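You operate a simulated robot arm through the tools that you are given. There is no shell and no other tool.

The job below is to be done with a simulated robot arm. You get a single attempt, and the scene is never put back.

## Task
Move the white hose to outlet seven on the pump bench.
Fine: blue valve shut before bench clip six comes out; clip the hose in before you reopen the valve. Where these are worked on the way, their far stop is far enough and under half their travel is too little: blue valve.

The check looks at the end state, three seconds after you hand in, the way a careful person would. Anything else that was tipped, shoved, dropped, spilled or broken makes it a failure.

## Robot
A 6-joint arm with a two-finger parallel gripper, fixed in place. Base frame: the origin is at the foot of the arm, x ahead of it, y to its left, z up. Lengths are in mm, angles in degrees, forces in N, time in s.
With the tool pointing down near the work surface it reaches from about 300 to 660 mm from the base axis. Its first joint turns from -115.0 to 115.0 degrees. Payload 3.43 kg.
Tool frame: the origin (TCP) lies between the finger pads and is the grasp point; the fingertips stand 34 mm ahead of it; z points along the fingers, y is the line along which they close. Largest opening 128 mm; finger width 24, thickness 12; the body of the gripper, 48 by 130 mm, starts 96 mm behind the TCP.
Orientation is told as [roll, pitch, yaw] about the base's x, y, z axes, in that order, counted from this pose: with the fingers straight down and closing along the base's y, the tool's x points along the base's -x, its y along +y and its z along -z.

## Interface
- The arm moves only by the tool servo_tool. Its argument "series" is one flat list of numbers, 7 for each row, row after row: the shift along the base's x, y, z in cm, then the turn, a rotation vector about the base's x, y, z in degrees, then the opening, from 0 (shut) to 1 (fully open). In form: [x, y, z, ax, ay, az, grip, x, y, z, ax, ay, az, grip, ...]. A call has 1 to 20 rows; each row is the pose to reach, as a shift and turn from the pose commanded when the call began. A row lasts 0.2 s, in which the tool goes at most 50 mm and 8.6 degrees; a call with a longer step from one row to the next is refused whole, and so is a gripper value outside its range. A pose out of reach is approached as far as the arm can. The call stops where the force on the tool passes 50 N (or 10 N more than at its start, if that is more) or the arm is blocked; 0.2 s more then pass. Each finger travels about 153 mm/s and halts on what it meets, pressing with about 40 N; the grip force reading is that of the motor and also rises with nothing between the fingers. The clock runs only during rows and for 0.2 s after the last one: add rows that repeat a pose to give the fingers time. The reply holds the time, the measured pose of the TCP, the force on the tool along the base axes, the opening and the grip force, in the units named above and with some noise, with the torque about the TCP (base axes, N m) and any sound that the robot's microphone picked up, and new pictures: "views" is both (left out), scene, wrist or none.
- Cameras (640 x 400 px; columns grow to the right, rows downward): "scene" is fixed at [400.4, 497.6, 1561.9]; the picture's right is [-0.98, -0.19, 0.00], its down [-0.17, 0.86, -0.47] and it looks along [0.09, -0.47, -0.88] (base axes); focal length 309 px, centre (320, 200). "wrist" rides on the gripper at [76, -11, -160] in the tool frame; the picture's right is [0.15, 0.99, 0.00], its down [-0.88, 0.13, -0.46] and it looks along [-0.45, 0.07, 0.89] (tool axes); focal length 234 px, centre (320, 200). There is no depth. A picture from a camera that has moved, and an enlarged one, comes with that camera's place and axes in the base frame and with its lens.
- raise_lower(by): slides the trunk up (or, below 0, down) by that many mm; the arm rides with it, the base frame stays. It gives what a move gives, with no picture.
- zoom(camera, box): a new picture of the part [left, top, right, bottom] of that camera's present view, enlarged. The clock stands still meanwhile.
- hand_in(): hands the job in; it is judged then, once.

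Nothing tells you positions but the pictures and the camera data. Unless the task says otherwise, let go and move clear before handing in.

The tools are called after "Request:" as name(argument=value, ...) on one line, values as JSON. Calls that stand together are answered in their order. servo_tool: Moves the arm, as the interface text tells. Its arguments: {"type":"object","properties":{"series":{"type":"array","items":{"type":"number"}},"views":{"type":"string","enum":["both","scene","wrist","none"]}},"required":["series"]} The other tools are called the same way: raise_lower (by) slides the trunk up or down; zoom (camera, box) takes an enlarged picture of a part of a camera's view; hand_in () hands the job in.

At the start:

```text
t: 0.0
tcp_pos: [375.2, 304.3, 1164.0]
ee_rot: [0.0, 0.1, 0.0]
contact_force: [0.2, -0.2, 0.0]
torque: [-0.01, -0.03, 0.01]
opening: 127.9
grasp_force: 0.0
trunk travel left (down, up): [-875.0, 115.0]
```

scene: 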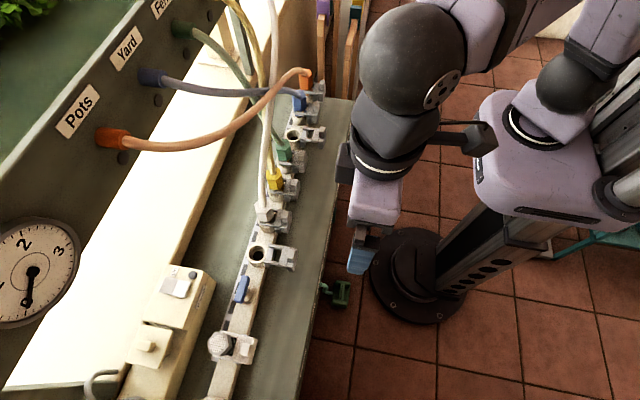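
wrist: 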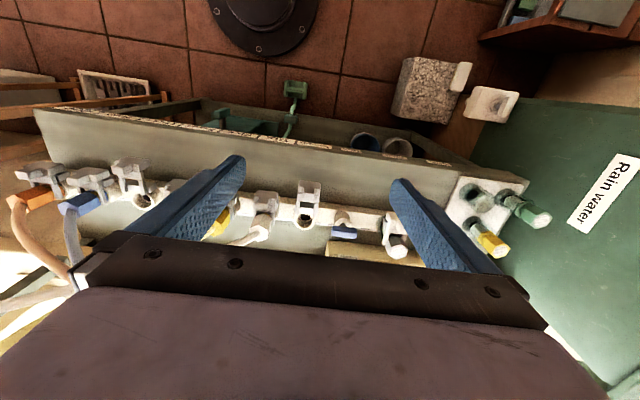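

I see a bench with a row of outlets with clips and coloured hoses, a blue lever valve and a gauge; the arm stands on the far side. I'll look closer before moving anything.

Request:
zoom(camera="scene", box=[200, 60, 360, 160])

Request:
zoom(camera="scene", box=[200, 150, 360, 250])

Request:
zoom(camera="scene", box=[120, 240, 360, 400])

Request:
zoom(camera="wrist", box=[0, 130, 240, 280])

Request:
zoom(camera="wrist", box=[200, 130, 440, 280])

Request:
zoom(camera="wrist", box=[360, 50, 640, 270])

Request:
zoom(camera="scene", box=[0, 0, 320, 200])

```text
4.00 times, centred on (280, 110) of scene
camera zoom: at [400.4, 497.6, 1561.9], right [-0.98, -0.19, 0.0], down [-0.17, 0.86, -0.47], along [0.09, -0.47, -0.88], focal length 1236 px, centre (480, 560)
```

zoom: 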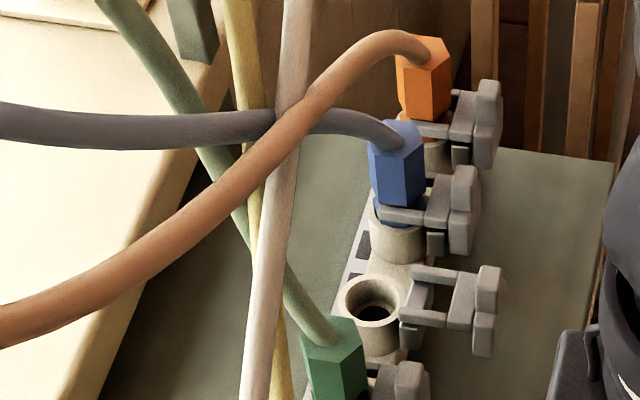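

```text
4.00 times, centred on (280, 200) of scene
camera zoom: at [400.4, 497.6, 1561.9], right [-0.98, -0.19, 0.0], down [-0.17, 0.86, -0.47], along [0.09, -0.47, -0.88], focal length 1236 px, centre (480, 200)
```

zoom: 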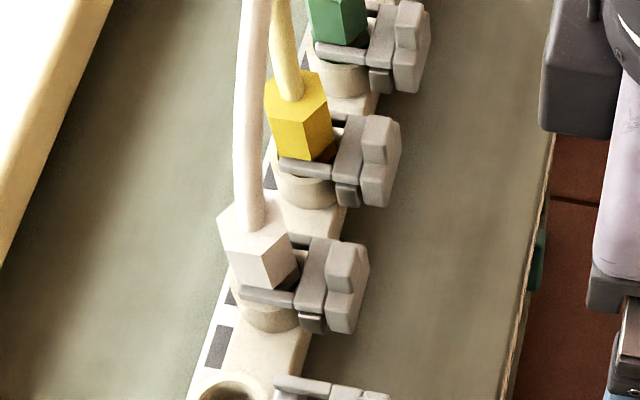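

```text
2.50 times, centred on (240, 320) of scene
camera zoom: at [400.4, 497.6, 1561.9], right [-0.98, -0.19, 0.0], down [-0.17, 0.86, -0.47], along [0.09, -0.47, -0.88], focal length 773 px, centre (520, -100)
```

zoom: 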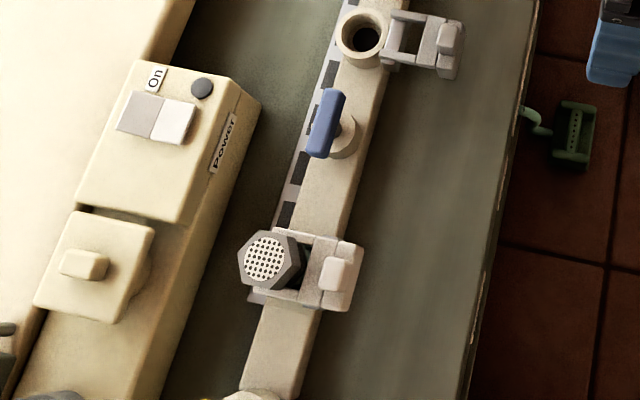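

```text
2.67 times, centred on (120, 205) of wrist
camera zoom: at [299.2, 291.8, 1323.2], right [-0.15, 0.99, 0.0], down [0.88, 0.13, 0.46], along [0.45, 0.07, -0.89], focal length 624 px, centre (853, 187)
```

zoom: 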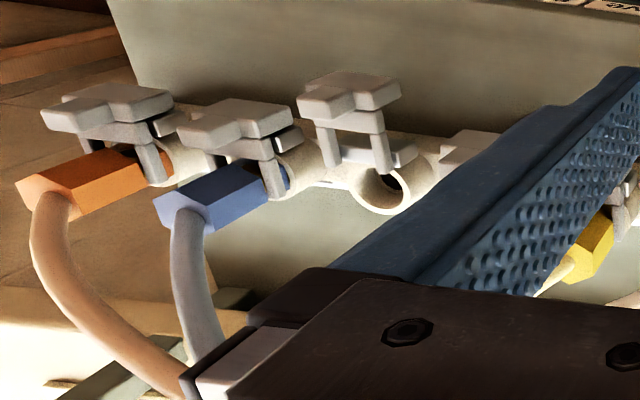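

```text
2.67 times, centred on (320, 205) of wrist
camera zoom: at [299.2, 291.8, 1323.2], right [-0.15, 0.99, 0.0], down [0.88, 0.13, 0.46], along [0.45, 0.07, -0.89], focal length 624 px, centre (320, 187)
```

zoom: 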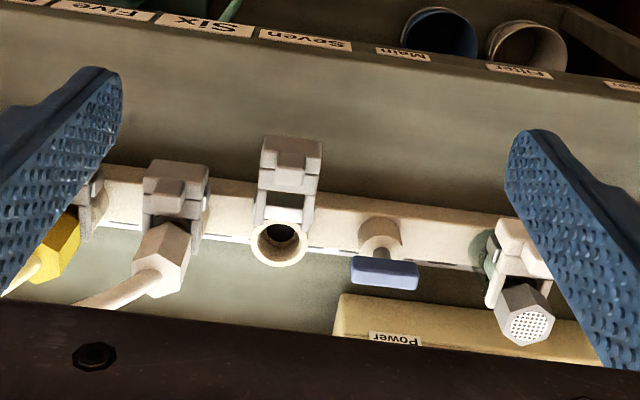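

```text
1.82 times, centred on (500, 160) of wrist
camera zoom: at [299.2, 291.8, 1323.2], right [-0.15, 0.99, 0.0], down [0.88, 0.13, 0.46], along [0.45, 0.07, -0.89], focal length 426 px, centre (-7, 273)
```

zoom: 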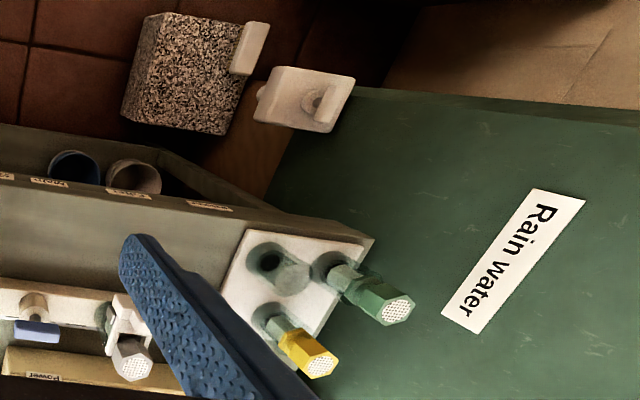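

```text
2.00 times, centred on (160, 100) of scene
camera zoom: at [400.4, 497.6, 1561.9], right [-0.98, -0.19, 0.0], down [-0.17, 0.86, -0.47], along [0.09, -0.47, -0.88], focal length 618 px, centre (640, 400)
```

zoom: 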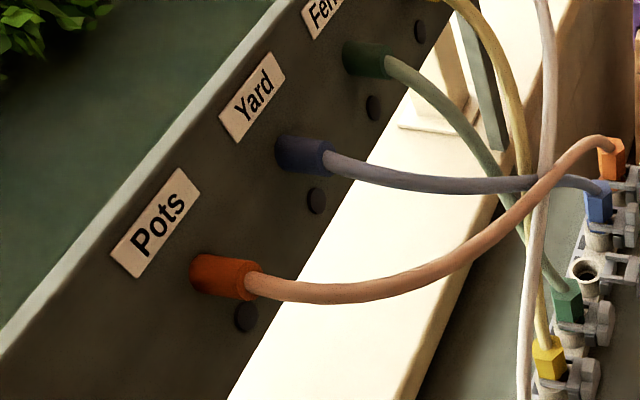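

The row runs along y at x≈580: plugs one, two, four, five, six (white), then empty seven (y≈300), then the blue valve (y≈388) whose bar lies along the row. I move the arm nearer, still well above everything, for a better wrist view.

Request:
servo_tool(series=[3, 0, -2, 0, 0, 0, 1, 6, 0, -4, 0, 0, 0, 1, 9, 0, -6, 0, 0, 0, 1, 9, 0, -6, 0, 0, 0, 1], views="both")

```text
t: 1.0
tcp_pos: [463.6, 305.8, 1106.0]
ee_rot: [0.0, -0.1, 0.0]
contact_force: [0.1, 0.4, -0.5]
torque: [0.0, -0.03, 0.01]
opening: 127.9
grasp_force: 0.1
trunk travel left (down, up): [-875.0, 115.0]
camera wrist: at [387.8, 293.5, 1263.7], right [-0.15, 0.99, 0.0], down [0.88, 0.13, 0.46], along [0.45, 0.07, -0.89], focal length 234 px, centre (320, 200)
```

scene: 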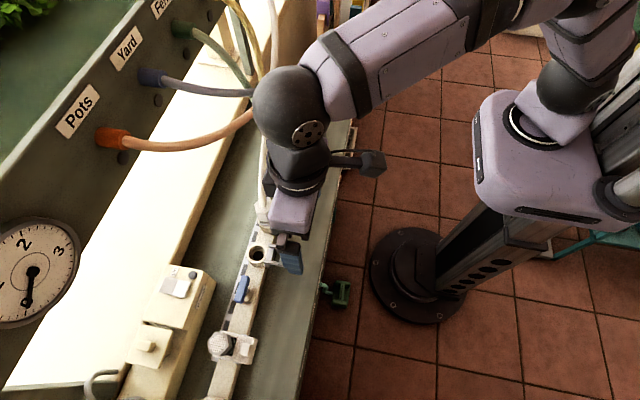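
wrist: 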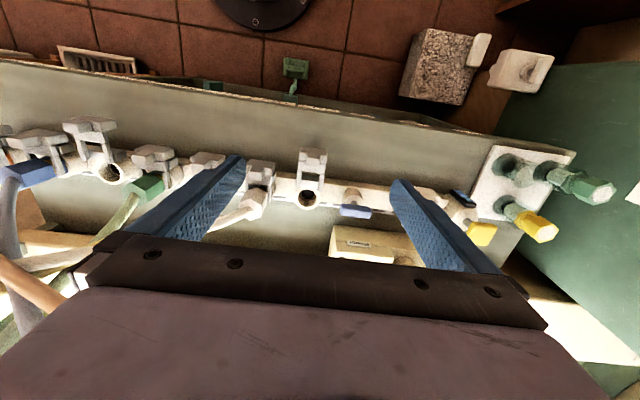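

The pose is clear and the arm is above the row. I zoom in to measure.

Request:
zoom(camera="wrist", box=[240, 130, 400, 230])

Request:
zoom(camera="scene", box=[200, 220, 300, 300])

Request:
zoom(camera="scene", box=[240, 0, 320, 50])

```text
4.00 times, centred on (320, 180) of wrist
camera zoom: at [387.8, 293.5, 1263.7], right [-0.15, 0.99, 0.0], down [0.88, 0.13, 0.46], along [0.45, 0.07, -0.89], focal length 937 px, centre (320, 280)
```

zoom: 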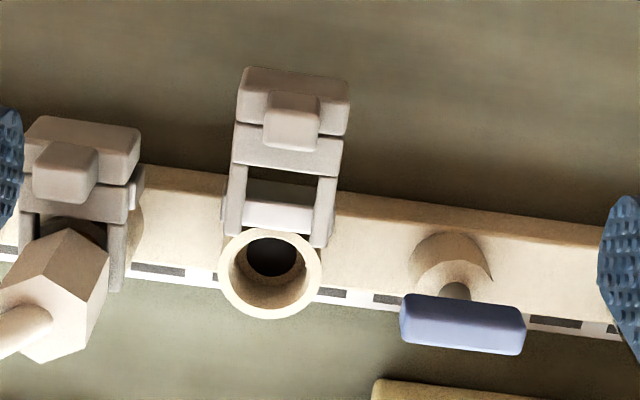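

```text
5.00 times, centred on (250, 260) of scene
camera zoom: at [400.4, 497.6, 1561.9], right [-0.98, -0.19, 0.0], down [-0.17, 0.86, -0.47], along [0.09, -0.47, -0.88], focal length 1546 px, centre (670, -100)
```

zoom: 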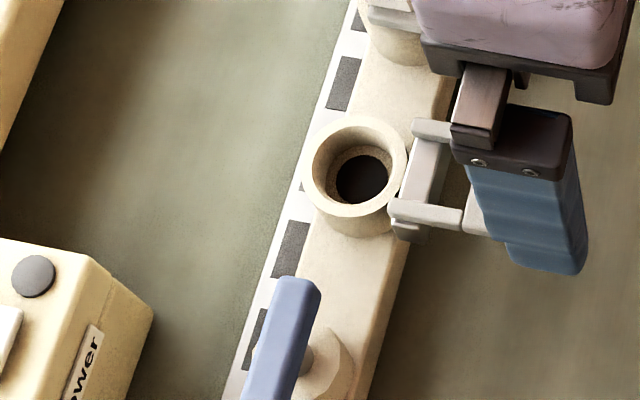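

```text
8.00 times, centred on (280, 25) of scene
camera zoom: at [400.4, 497.6, 1561.9], right [-0.98, -0.19, 0.0], down [-0.17, 0.86, -0.47], along [0.09, -0.47, -0.88], focal length 2473 px, centre (640, 1600)
```

zoom: 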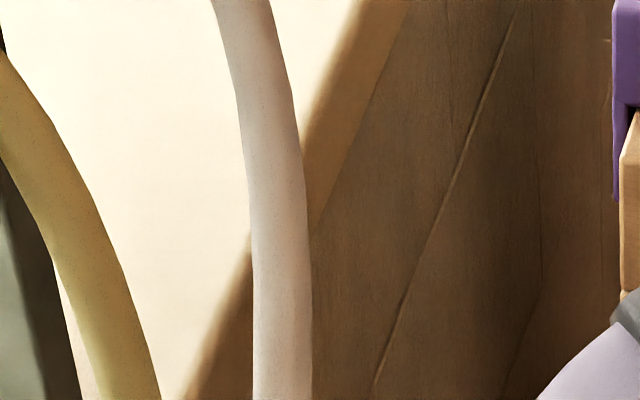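

Clips look like horizontal forks that slide along x (six in at knob x≈535, seven out at x≈501). I tilt the tool back from the row to get a lateral view of hose six.

Request:
servo_tool(series=[-0.9, -1.9, -2, 0, -8, 0, 1, -1.8, -3.8, -4, 0, -16, 0, 1, -2.7, -5.7, -6, 0, -24, 0, 1, -3.6, -7.6, -8, 0, -32, 0, 1, -4.4, -9.4, -10, 0, -40, 0, 1, -4.4, -9.4, -10, 0, -40, 0, 1], views="both")

```text
t: 2.4
tcp_pos: [419.4, 210.4, 1005.9]
ee_rot: [0.0, -39.9, 0.0]
contact_force: [-0.3, 0.1, -0.3]
torque: [0.0, -0.02, 0.0]
opening: 127.9
grasp_force: 0.1
trunk travel left (down, up): [-875.0, 115.0]
camera wrist: at [259.2, 198.8, 1077.6], right [-0.11, 0.99, -0.09], down [0.38, 0.13, 0.91], along [0.92, 0.07, -0.39], focal length 234 px, centre (320, 200)
```

scene: 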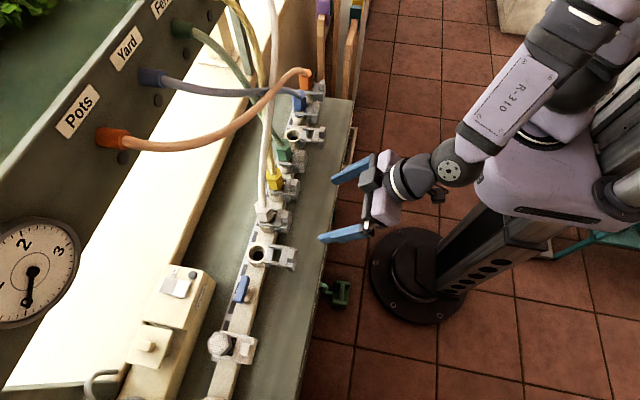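
wrist: 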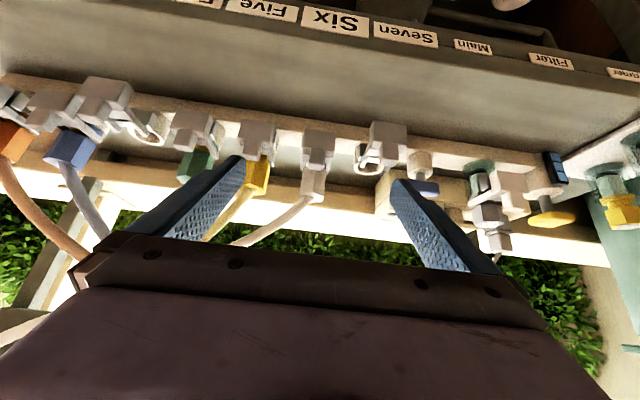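

Request:
zoom(camera="wrist", box=[230, 100, 390, 250])

Request:
zoom(camera="wrist", box=[340, 100, 540, 240])

Request:
zoom(camera="wrist", box=[0, 60, 240, 240])

Request:
zoom(camera="scene", box=[230, 190, 310, 240])

Request:
zoom(camera="scene", box=[220, 230, 300, 300])

```text
2.67 times, centred on (310, 175) of wrist
camera zoom: at [259.2, 198.8, 1077.6], right [-0.11, 0.99, -0.09], down [0.38, 0.13, 0.91], along [0.92, 0.07, -0.39], focal length 624 px, centre (347, 267)
```

zoom: 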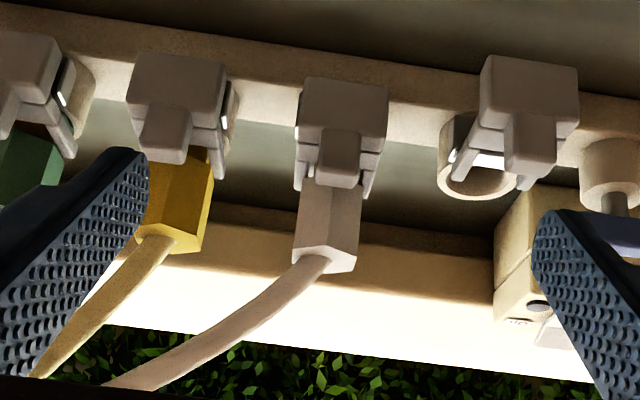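

```text
2.86 times, centred on (440, 170) of wrist
camera zoom: at [259.2, 198.8, 1077.6], right [-0.11, 0.99, -0.09], down [0.38, 0.13, 0.91], along [0.92, 0.07, -0.39], focal length 669 px, centre (-23, 286)
```

zoom: 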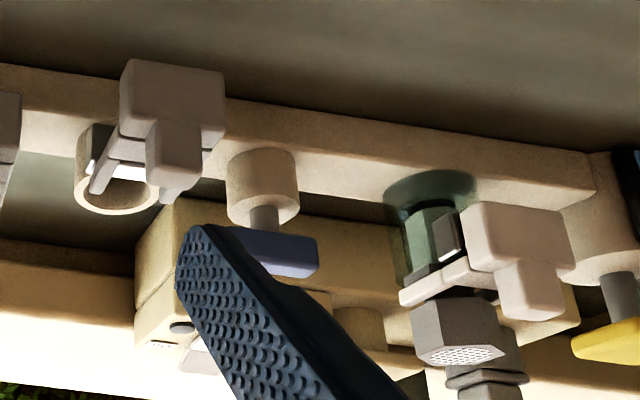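

```text
2.22 times, centred on (120, 150) of wrist
camera zoom: at [259.2, 198.8, 1077.6], right [-0.11, 0.99, -0.09], down [0.38, 0.13, 0.91], along [0.92, 0.07, -0.39], focal length 520 px, centre (764, 311)
```

zoom: 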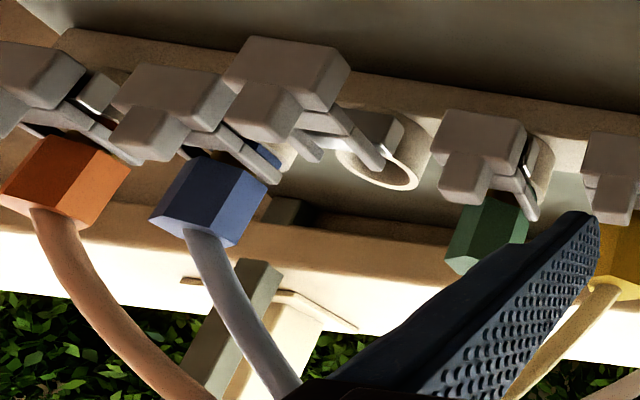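

```text
8.00 times, centred on (270, 215) of scene
camera zoom: at [400.4, 497.6, 1561.9], right [-0.98, -0.19, 0.0], down [-0.17, 0.86, -0.47], along [0.09, -0.47, -0.88], focal length 2473 px, centre (720, 80)
```

zoom: 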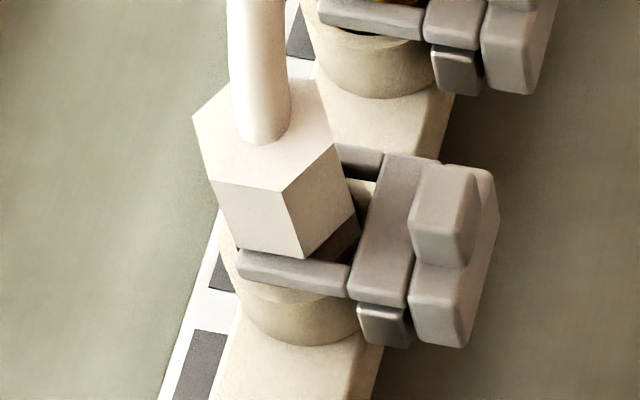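

```text
5.71 times, centred on (260, 265) of scene
camera zoom: at [400.4, 497.6, 1561.9], right [-0.98, -0.19, 0.0], down [-0.17, 0.86, -0.47], along [0.09, -0.47, -0.88], focal length 1766 px, centre (663, -171)
```

zoom: 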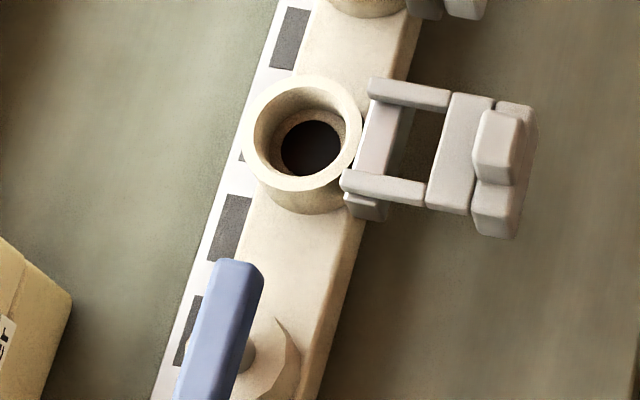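

The side view confirms it: clips are sliding forks with a post on top, plug hexagon top near z≈950, hose leaning towards −y. Next I test how far the arm can reach over the blue valve, staying high.

Request:
servo_tool(series=[0, 0, 4, 0, 8, 0, 1, 3, 3.5, 5, 0, 16, 0, 1, 6, 7, 5, 0, 24, 0, 1, 9, 10.5, 5, 0, 32, 0, 1, 12, 14, 5, 0, 40, 0, 1, 15, 17.5, 5, 0, 40, 0, 1, 16.8, 17.8, 5, 0, 40, 0, 1, 16.8, 17.8, 5, 0, 40, 0, 1], views="both")

```text
t: 4.2
tcp_pos: [541.0, 349.6, 1044.3]
ee_rot: [-0.1, -0.1, 0.1]
contact_force: [-0.1, -0.1, 0.4]
torque: [0.01, -0.08, 0.02]
opening: 128.1
grasp_force: 0.1
out of reach, approached as far as the arm can: row 6, 7, 8
trunk travel left (down, up): [-875.0, 115.0]
camera wrist: at [465.2, 338.2, 1202.8], right [-0.15, 0.99, 0.0], down [0.88, 0.13, 0.46], along [0.45, 0.07, -0.89], focal length 234 px, centre (320, 200)
```

scene: 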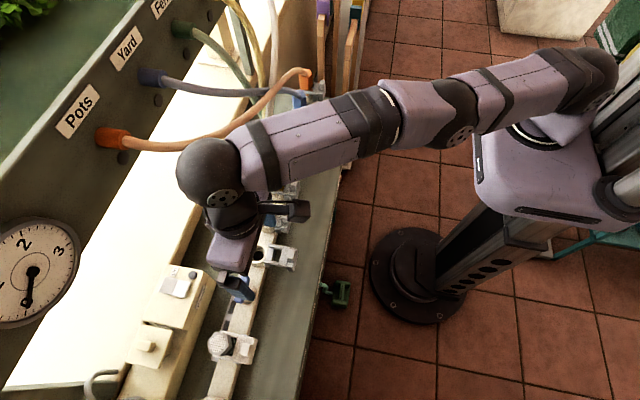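
wrist: 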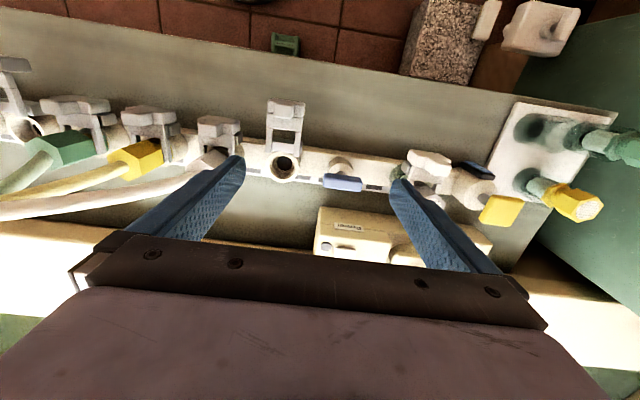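

The tool-down reach ends around 645–660 mm from the base axis, so the valve (about 704 mm out) needs a tilted tool. I'll turn its bar by pushing one end with closed fingers; first a sharper measurement.

Request:
zoom(camera="wrist", box=[240, 90, 400, 250])

Request:
zoom(camera="scene", box=[210, 270, 270, 310])

Request:
zoom(camera="scene", box=[0, 200, 100, 340])

```text
2.50 times, centred on (320, 170) of wrist
camera zoom: at [465.2, 338.2, 1202.8], right [-0.15, 0.99, 0.0], down [0.88, 0.13, 0.46], along [0.45, 0.07, -0.89], focal length 585 px, centre (320, 275)
```

zoom: 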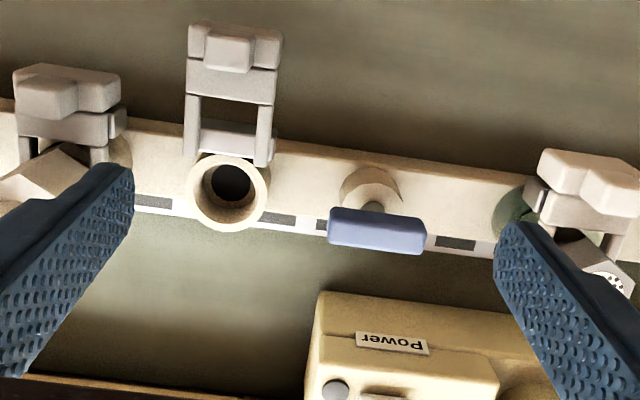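

```text
10.00 times, centred on (240, 290) of scene
camera zoom: at [400.4, 497.6, 1561.9], right [-0.98, -0.19, 0.0], down [-0.17, 0.86, -0.47], along [0.09, -0.47, -0.88], focal length 3091 px, centre (1120, -700)
```

zoom: 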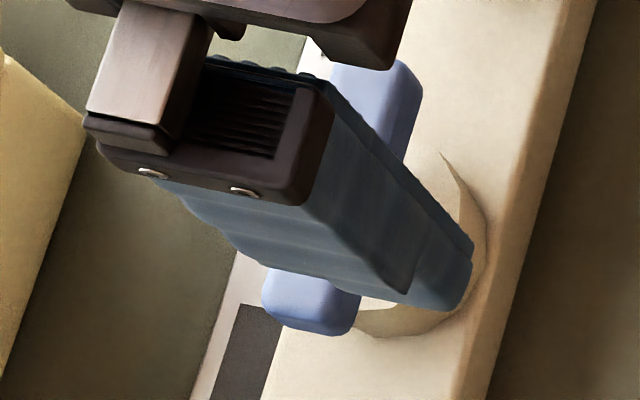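

```text
2.86 times, centred on (50, 270) of scene
camera zoom: at [400.4, 497.6, 1561.9], right [-0.98, -0.19, 0.0], down [-0.17, 0.86, -0.47], along [0.09, -0.47, -0.88], focal length 883 px, centre (1091, 0)
```

zoom: 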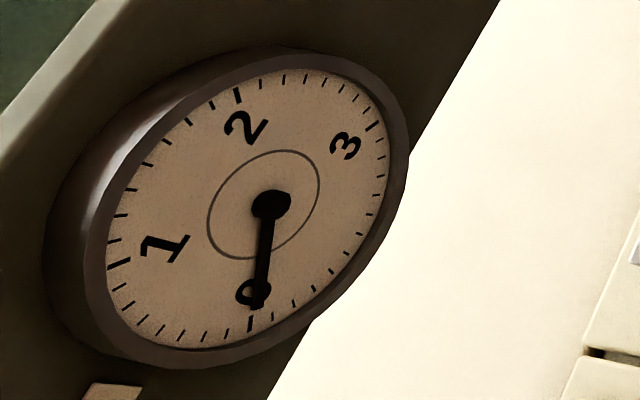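

The bar is centred near (586, 389, 901), along y, ±28 mm. I close the fingers, pull back and tilt 20° outward before coming down beside it.

Request:
servo_tool(series=[-3, 0, 0, 0, -7, 0, 0, -6, 0, 0, 0, -14, 0, 0, -9, 0, 0, 0, -20, 0, 0, -10, 0, 0, 0, -20, 0, 0, -10, 0, 0, 0, -20, 0, 0], views="wrist")

```text
t: 5.4
tcp_pos: [439.2, 349.1, 1045.0]
ee_rot: [0.0, -20.0, 0.0]
contact_force: [0.9, 1.1, 0.1]
torque: [0.0, -0.05, 0.01]
opening: 0.1
grasp_force: 33.6
trunk travel left (down, up): [-875.0, 115.0]
camera wrist: at [313.3, 337.4, 1167.7], right [-0.14, 0.99, -0.05], down [0.67, 0.13, 0.73], along [0.73, 0.07, -0.68], focal length 234 px, centre (320, 200)
```

wrist: 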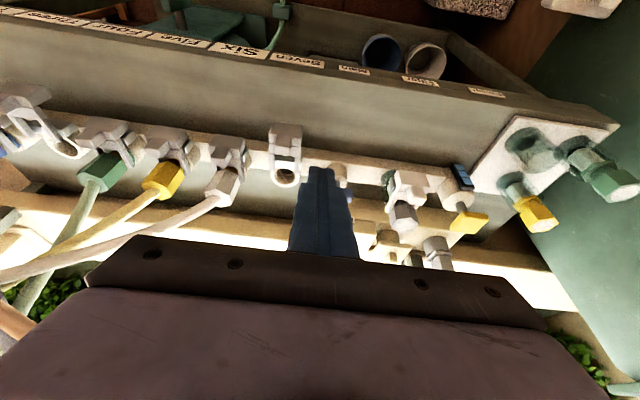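

Command tracks the real pose. Now over and down, beside the far end of the bar on the robot side.

Request:
servo_tool(series=[4, 2.5, 0, 0, 0, 0, 0, 8, 5, 0, 0, 0, 0, 0, 10.3, 5.8, -3, 0, 0, 0, 0, 10.3, 5.8, -6, 0, 0, 0, 0, 10.3, 5.8, -9, 0, 0, 0, 0, 10.3, 5.8, -11, 0, 0, 0, 0, 10.3, 5.8, -12.1, 0, 0, 0, 0, 10.3, 5.8, -12.1, 0, 0, 0, 0], views="both")

```text
t: 7.2
tcp_pos: [542.4, 406.3, 923.6]
ee_rot: [0.0, -19.9, 0.1]
contact_force: [-0.3, -0.1, 0.2]
torque: [0.0, 0.02, -0.03]
opening: 0.1
grasp_force: 32.6
trunk travel left (down, up): [-875.0, 115.0]
camera wrist: at [416.6, 393.7, 1047.4], right [-0.14, 0.99, -0.05], down [0.67, 0.13, 0.73], along [0.73, 0.07, -0.68], focal length 234 px, centre (320, 200)
```

scene: 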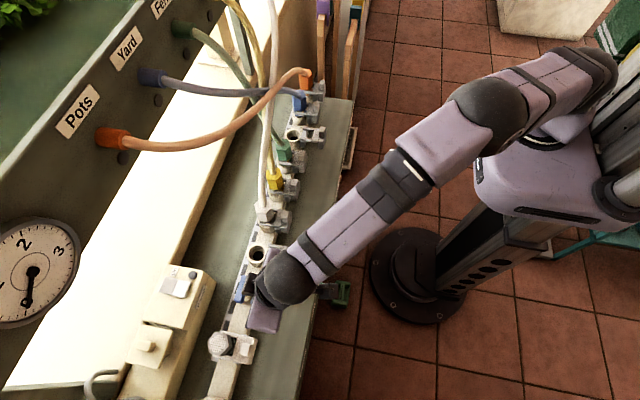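
wrist: 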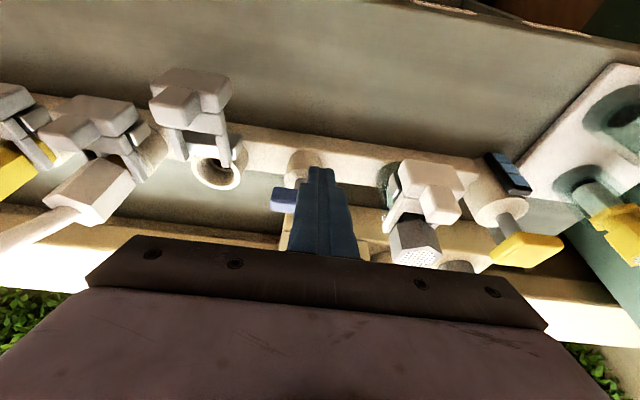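

Request:
zoom(camera="wrist", box=[240, 120, 400, 260])

Request:
zoom(camera="scene", box=[210, 260, 290, 320])

```text
2.86 times, centred on (320, 190) of wrist
camera zoom: at [416.6, 393.7, 1047.4], right [-0.14, 0.99, -0.05], down [0.67, 0.13, 0.73], along [0.73, 0.07, -0.68], focal length 669 px, centre (320, 229)
```

zoom: 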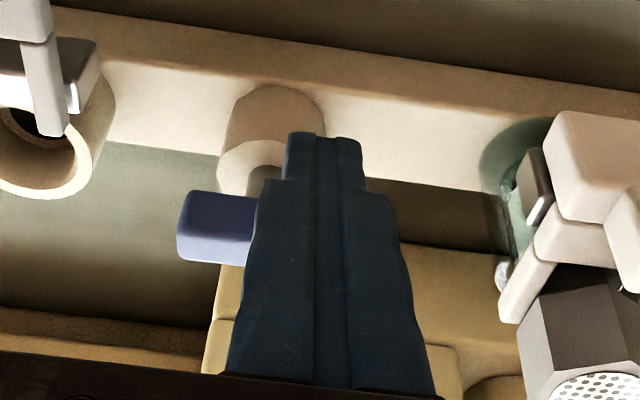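

```text
6.67 times, centred on (250, 290) of scene
camera zoom: at [400.4, 497.6, 1561.9], right [-0.98, -0.19, 0.0], down [-0.17, 0.86, -0.47], along [0.09, -0.47, -0.88], focal length 2061 px, centre (787, -400)
```

zoom: 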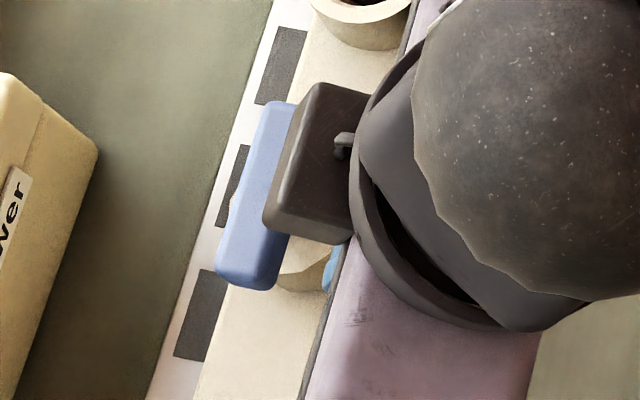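

Fingertip sits beside the bar's far end. I push gently in +x first to feel whether it turns that way.

Request:
servo_tool(series=[0.6, 0, 0, 0, 0, 0, 0, 1.0, 0, 0, 0, 0, 0, 0, 1.4, 0.1, 0, 0, 0, 0, 0, 1.8, 0.2, 0, 0, 0, 0, 0, 2.2, 0.4, 0, 0, 0, 0, 0], views="both")

```text
t: 8.4
tcp_pos: [564.1, 411.7, 923.9]
ee_rot: [0.1, -20.0, 0.0]
contact_force: [-1.7, -0.3, 0.3]
torque: [0.01, -0.01, 0.0]
opening: 0.0
grasp_force: 33.0
trunk travel left (down, up): [-875.0, 115.0]
camera wrist: at [438.2, 399.2, 1047.1], right [-0.14, 0.99, -0.05], down [0.67, 0.13, 0.73], along [0.73, 0.07, -0.68], focal length 234 px, centre (320, 200)
```

scene: 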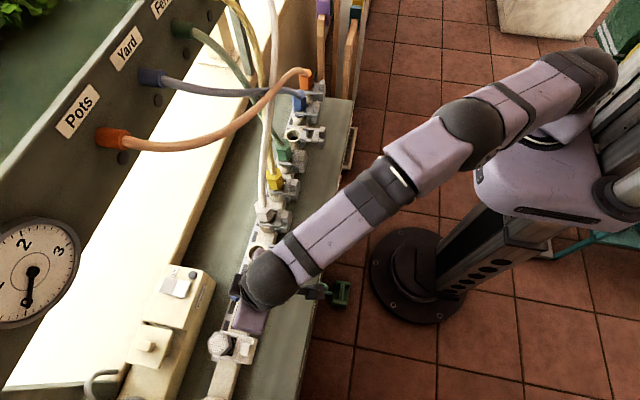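
wrist: 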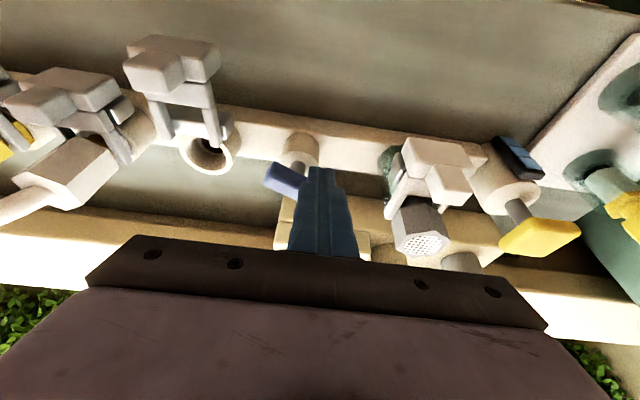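

The bar is turning clockwise under light force. I carry on round the arc to its far stop.

Request:
servo_tool(series=[0.6, 0.3, 0, 0, 0, 0, 0, 1.2, 0.5, 0, 0, 0, 0, 0, 1.8, 0.4, 0, 0, 0, 0, 0, 2.4, 0.1, 0, 0, 0, 0, 0, 2.8, -0.2, 0, 0, 0, 0, 0], views="both")

```text
t: 9.6
tcp_pos: [589.2, 410.1, 924.5]
ee_rot: [0.1, -20.1, 0.0]
contact_force: [-0.7, 2.2, 0.2]
torque: [0.03, 0.02, -0.02]
opening: 0.0
grasp_force: 33.5
trunk travel left (down, up): [-875.0, 115.0]
camera wrist: at [463.7, 396.7, 1047.1], right [-0.14, 0.99, -0.05], down [0.67, 0.13, 0.73], along [0.73, 0.07, -0.68], focal length 234 px, centre (320, 200)
```

scene: 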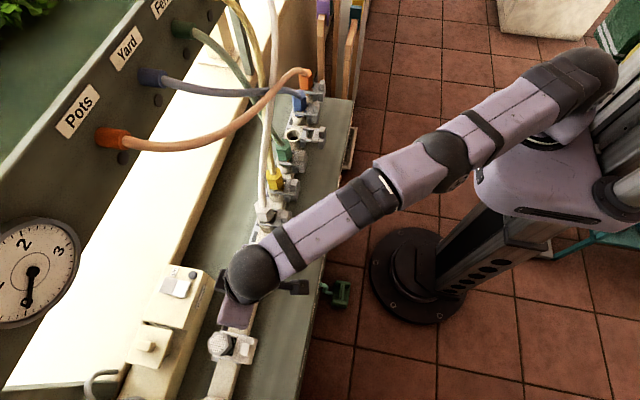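
wrist: 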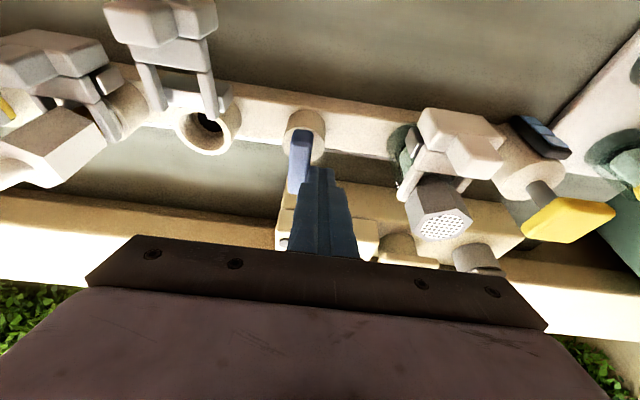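

Bar now nearly across the row. I push a little more in −y to find the stop.

Request:
servo_tool(series=[0.2, -0.2, 0, 0, 0, 0, 0, 0.2, -0.4, 0, 0, 0, 0, 0, 0.2, -0.6, 0, 0, 0, 0, 0, 0.2, -0.8, 0, 0, 0, 0, 0], views="wrist")

```text
t: 10.6
tcp_pos: [589.8, 407.6, 924.5]
ee_rot: [0.4, -20.0, 0.2]
contact_force: [-11.3, 24.2, -0.7]
torque: [0.52, 0.27, -0.23]
opening: 0.3
grasp_force: 33.7
out of reach, approached as far as the arm can: row 1
trunk travel left (down, up): [-875.0, 115.0]
camera wrist: at [464.2, 395.2, 1047.1], right [-0.14, 0.99, -0.04], down [0.67, 0.13, 0.73], along [0.73, 0.07, -0.68], focal length 234 px, centre (320, 200)
```

wrist: 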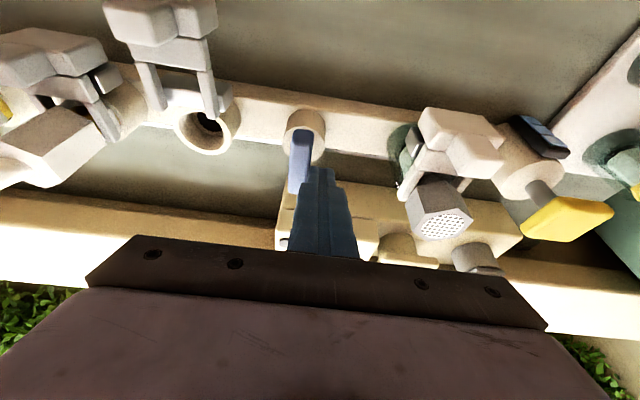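

About 27 N of resistance with the bar across: the valve is at its far stop. I back off, rise and look at it, then head over clip six with the tool straight down.

Request:
servo_tool(series=[0, 1.2, 0, 0, 0, 0, 0, -0.5, 1.2, 3, 0, 0, 0, 0, -2, 1, 7, 0, 0, 0, 0, -5, 0, 11, 0, 0, 0, 0, -7, -4, 12, 0, 7, 0, 0.2, -7, -8.5, 12, 0, 14, 0, 0.5, -6.5, -13, 12, 0, 20, 0, 0.5, -6, -17, 12, 0, 20, 0, 0.5, -6, -19.4, 12, 0, 20, 0, 0.5, -6, -19.4, 12, 0, 20, 0, 0.5], views="both")

```text
refused: row 4 steps farther than a row can; nothing moved
```

Request:
servo_tool(series=[0, 1.2, 0, 0, 0, 0, 0, -0.5, 1.2, 3, 0, 0, 0, 0, -2, 1, 7, 0, 0, 0, 0, -4, 0.5, 11, 0, 0, 0, 0, -6, -3, 12, 0, 7, 0, 0.2, -6, -7, 12, 0, 14, 0, 0.5, -6, -11, 12, 0, 20, 0, 0.5, -6, -15, 12, 0, 20, 0, 0.5, -6, -19.4, 12, 0, 20, 0, 0.5, -6, -19.4, 12, 0, 20, 0, 0.5], views="both")

```text
t: 12.8
tcp_pos: [535.7, 206.2, 1041.0]
ee_rot: [0.0, 0.0, 0.0]
contact_force: [-0.1, 0.5, -0.4]
torque: [-0.02, 0.01, 0.0]
opening: 64.1
grasp_force: 0.0
out of reach, approached as far as the arm can: row 1
trunk travel left (down, up): [-875.0, 115.0]
camera wrist: at [460.0, 194.4, 1199.9], right [-0.15, 0.99, 0.0], down [0.88, 0.13, 0.46], along [0.45, 0.07, -0.89], focal length 234 px, centre (320, 200)
```

scene: 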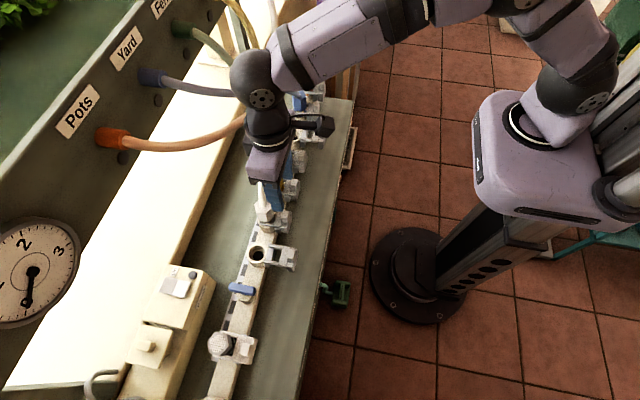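
wrist: 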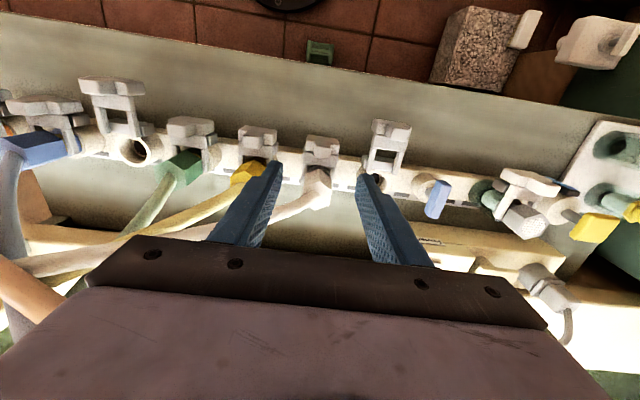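

Request:
zoom(camera="wrist", box=[240, 100, 400, 220])

Request:
zoom(camera="scene", box=[220, 170, 320, 310])

Request:
zoom(camera="wrist", box=[380, 150, 480, 230])

```text
3.33 times, centred on (320, 160) of wrist
camera zoom: at [460.0, 194.4, 1199.9], right [-0.15, 0.99, 0.0], down [0.88, 0.13, 0.46], along [0.45, 0.07, -0.89], focal length 781 px, centre (320, 333)
```

zoom: 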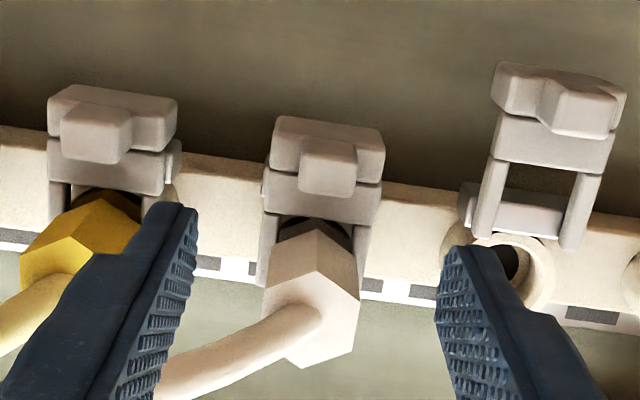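

```text
2.86 times, centred on (270, 240) of scene
camera zoom: at [400.4, 497.6, 1561.9], right [-0.98, -0.19, 0.0], down [-0.17, 0.86, -0.47], along [0.09, -0.47, -0.88], focal length 883 px, centre (463, 86)
```

zoom: 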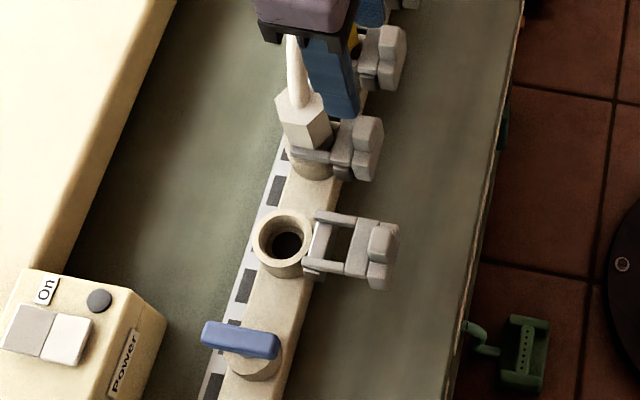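

```text
5.00 times, centred on (430, 190) of wrist
camera zoom: at [460.0, 194.4, 1199.9], right [-0.15, 0.99, 0.0], down [0.88, 0.13, 0.46], along [0.45, 0.07, -0.89], focal length 1171 px, centre (-230, 250)
```

zoom: 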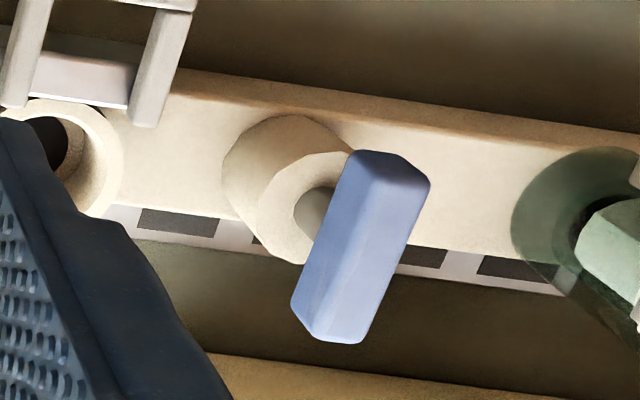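

The valve bar is square across the rail — shut. Now I come down over the post of clip six with the fingers either side of it.

Request:
servo_tool(series=[0, 0.5, -4, 0, 0, 0, 0.5, 0, 0.5, -7.5, 0, 0, 0, 0.5, 0, 0.5, -9.5, 0, 0, 0, 0.5, 0, 0.5, -10.7, 0, 0, 0, 0.5, 0, 0.5, -10.7, 0, 0, 0, 0.5], views="both")

```text
t: 14.0
tcp_pos: [534.2, 210.8, 935.9]
ee_rot: [-0.1, 0.0, 0.0]
contact_force: [0.1, 0.0, 0.4]
torque: [0.0, 0.02, 0.01]
opening: 63.9
grasp_force: 0.0
trunk travel left (down, up): [-875.0, 115.0]
camera wrist: at [458.5, 199.7, 1094.7], right [-0.15, 0.99, 0.0], down [0.88, 0.13, 0.46], along [0.45, 0.07, -0.89], focal length 234 px, centre (320, 200)
```

scene: 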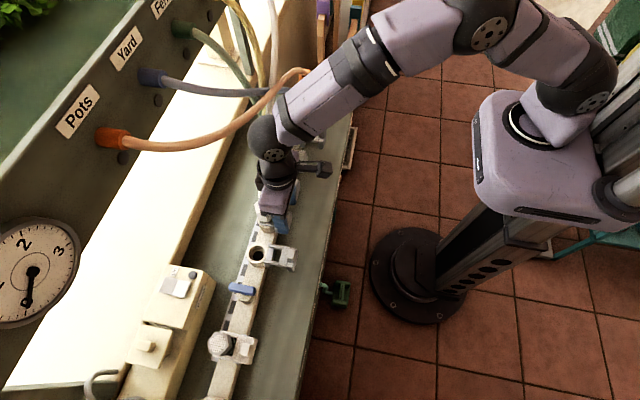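
wrist: 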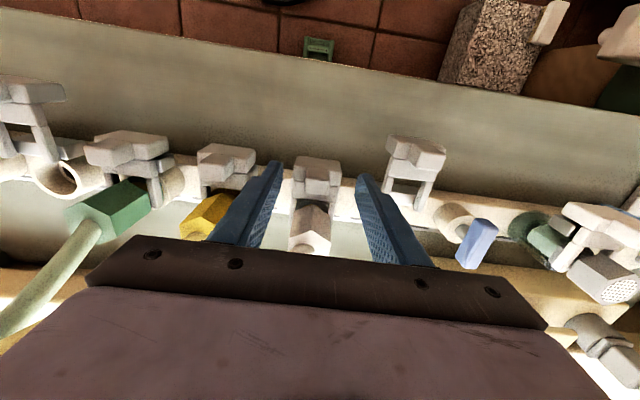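

Request:
zoom(camera="wrist", box=[260, 130, 380, 250])

Request:
zoom(camera="scene", box=[240, 180, 310, 250])

```text
3.33 times, centred on (320, 190) of wrist
camera zoom: at [458.5, 199.7, 1094.7], right [-0.15, 0.99, 0.0], down [0.88, 0.13, 0.46], along [0.45, 0.07, -0.89], focal length 781 px, centre (320, 233)
```

zoom: 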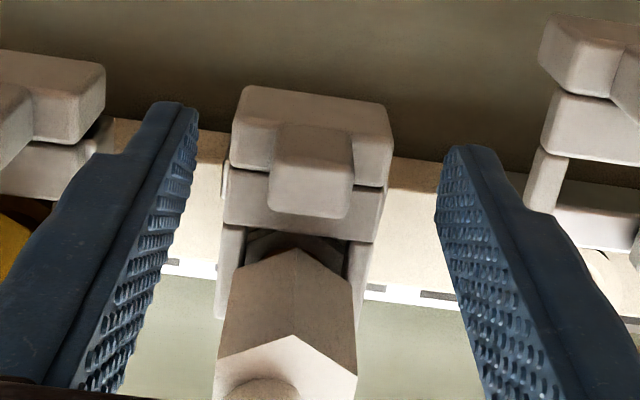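

```text
5.71 times, centred on (275, 215) of scene
camera zoom: at [400.4, 497.6, 1561.9], right [-0.98, -0.19, 0.0], down [-0.17, 0.86, -0.47], along [0.09, -0.47, -0.88], focal length 1766 px, centre (577, 114)
```

zoom: 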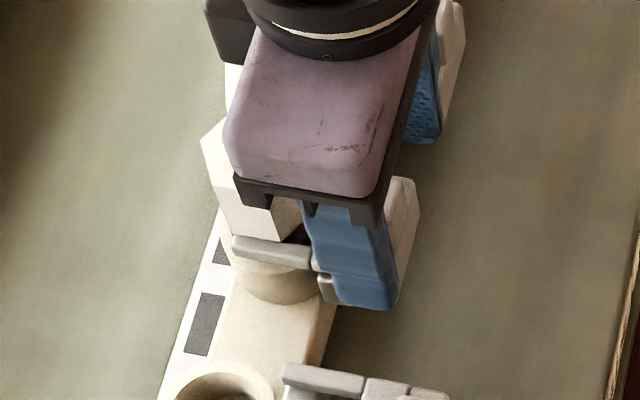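

The post sits centred between the fingers. I close on it.

Request:
servo_tool(series=[0.1, 0, -0.3, 0, 0, 0, 0.3, 0.1, 0, -0.3, 0, 0, 0, 0.1, 0.1, 0, -0.3, 0, 0, 0, 0, 0.1, 0, -0.3, 0, 0, 0, 0], views="wrist")

```text
t: 15.0
tcp_pos: [534.8, 210.6, 933.4]
ee_rot: [-0.1, 0.0, 0.0]
contact_force: [1.3, -9.0, -0.5]
torque: [-0.32, 0.03, -0.08]
opening: 21.6
grasp_force: 45.0
trunk travel left (down, up): [-875.0, 115.0]
camera wrist: at [459.6, 198.2, 1092.2], right [-0.15, 0.99, 0.0], down [0.88, 0.13, 0.46], along [0.45, 0.07, -0.89], focal length 234 px, centre (320, 200)
```

wrist: 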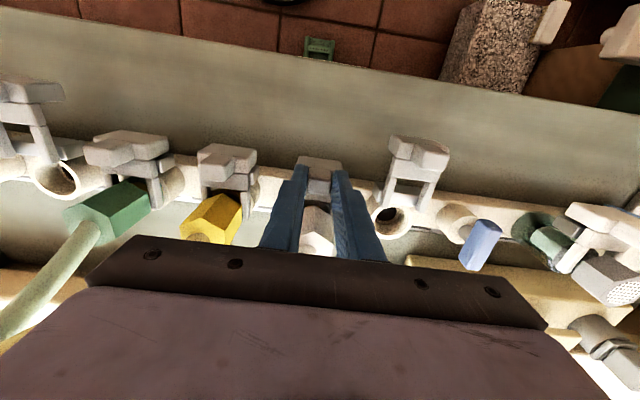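

Gripped (21.6 mm). I ease the small side load and draw the clip straight out towards −x.

Request:
servo_tool(series=[0, -0.1, 0, 0, 0, 0, 0, -0.6, -0.1, 0, 0, 0, 0, 0, -1.2, -0.1, 0, 0, 0, 0, 0, -1.8, -0.1, 0, 0, 0, 0, 0, -2.4, -0.1, 0, 0, 0, 0, 0, -3.0, -0.1, 0, 0, 0, 0, 0, -3.4, -0.1, 0, 0, 0, 0, 0], views="both")

```text
t: 16.6
tcp_pos: [501.5, 210.6, 932.9]
ee_rot: [0.1, 0.1, 0.1]
contact_force: [-0.3, -11.1, -8.1]
torque: [-0.4, -0.37, -0.11]
opening: 21.5
grasp_force: 44.8
trunk travel left (down, up): [-875.0, 115.0]
camera wrist: at [426.2, 198.2, 1092.4], right [-0.15, 0.99, 0.0], down [0.88, 0.13, 0.45], along [0.45, 0.07, -0.89], focal length 234 px, centre (320, 200)
```

scene: 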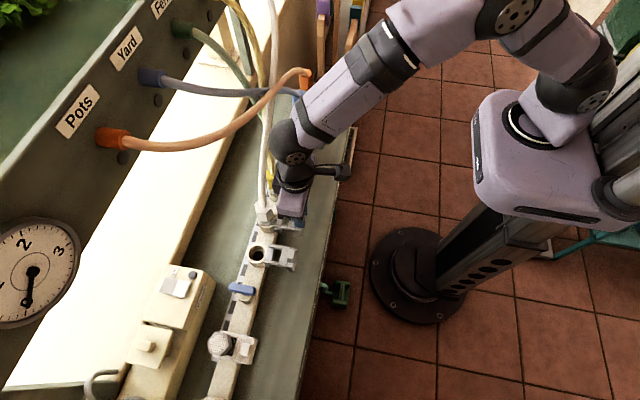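
wrist: 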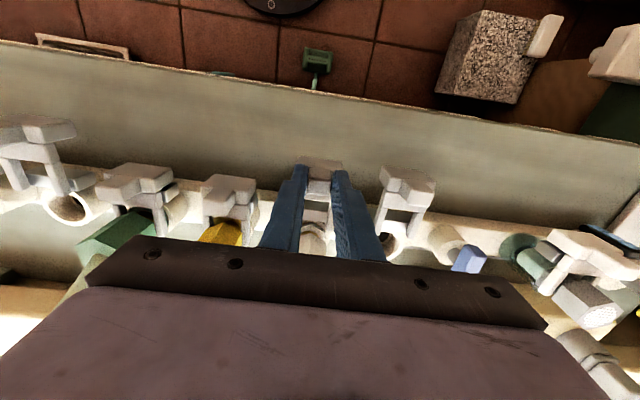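

Request:
zoom(camera="wrist", box=[190, 130, 450, 270])

Request:
zoom(camera="scene", box=[230, 180, 320, 280])

```text
2.46 times, centred on (320, 200) of wrist
camera zoom: at [426.2, 198.2, 1092.4], right [-0.15, 0.99, 0.0], down [0.88, 0.13, 0.45], along [0.45, 0.07, -0.89], focal length 576 px, centre (320, 200)
```

zoom: 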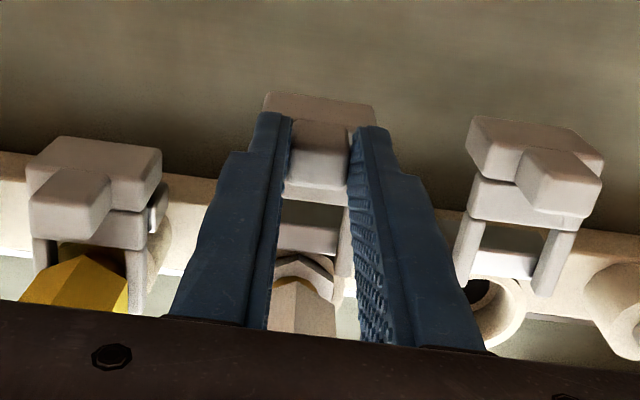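

```text
4.00 times, centred on (275, 230) of scene
camera zoom: at [400.4, 497.6, 1561.9], right [-0.98, -0.19, 0.0], down [-0.17, 0.86, -0.47], along [0.09, -0.47, -0.88], focal length 1236 px, centre (500, 80)
```

zoom: 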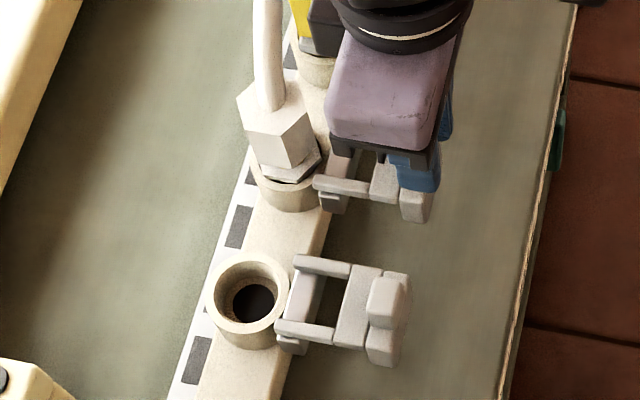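

Clip six is nearly where clip seven stands when out. I draw a few more mm to feel for its end stop.

Request:
servo_tool(series=[-0.2, -0.1, 0, 0, 0, 0, 0, -0.4, -0.1, 0, 0, 0, 0, 0], views="none")

```text
t: 17.2
tcp_pos: [499.1, 210.4, 933.2]
ee_rot: [0.1, 0.0, 0.0]
contact_force: [4.4, -6.9, -5.9]
torque: [-0.16, 1.24, -0.05]
opening: 21.2
grasp_force: 44.3
trunk travel left (down, up): [-875.0, 115.0]
```

Resistance now builds — clip six is at its out stop. I release it and lift clear to view the plug.

Request:
servo_tool(series=[0.1, 0, 0, 0, 0, 0, 0.2, 0.1, 0, 0, 0, 0, 0, 0.4, 0.1, 0, 0, 0, 0, 0, 0.4, 0.1, 0, 4, 0, 0, 0, 0.4, -2.9, 0, 8, 0, -8, 0, 0.4, -6, 0, 10, 0, -16, 0, 0.4, -9, 0, 10, 0, -24, 0, 0.4, -11, 0, 10, 0, -32, 0, 0.4, -11, 0, 9, 0, -40, 0, 0.4, -11, 0, 9, 0, -40, 0, 0.4], views="both")

```text
t: 19.4
tcp_pos: [388.3, 208.2, 1025.7]
ee_rot: [0.0, -40.1, 0.0]
contact_force: [0.0, -0.8, -0.1]
torque: [0.02, 0.02, -0.01]
opening: 50.9
grasp_force: 0.1
trunk travel left (down, up): [-875.0, 115.0]
camera wrist: at [226.3, 195.5, 1097.0], right [-0.11, 0.99, -0.09], down [0.38, 0.13, 0.92], along [0.92, 0.07, -0.39], focal length 234 px, centre (320, 200)
```

scene: 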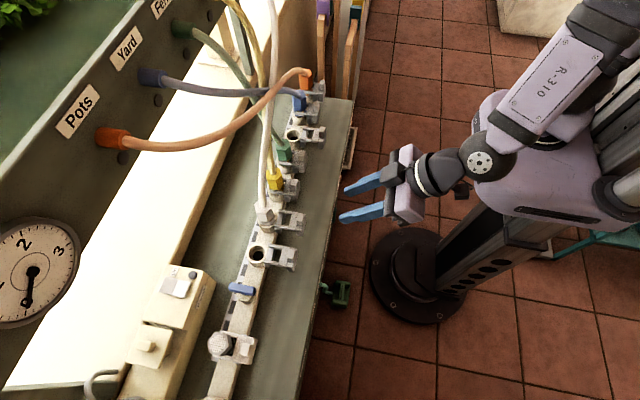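
wrist: 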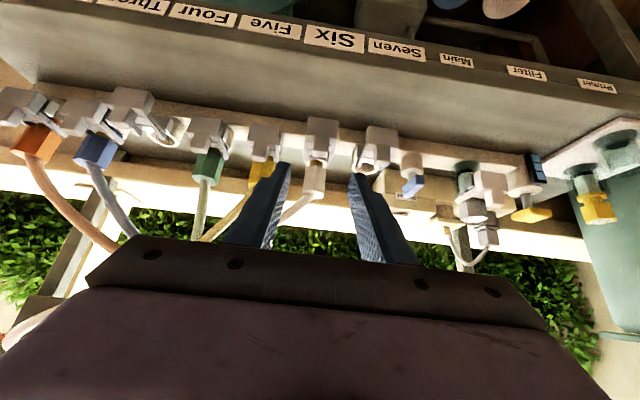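

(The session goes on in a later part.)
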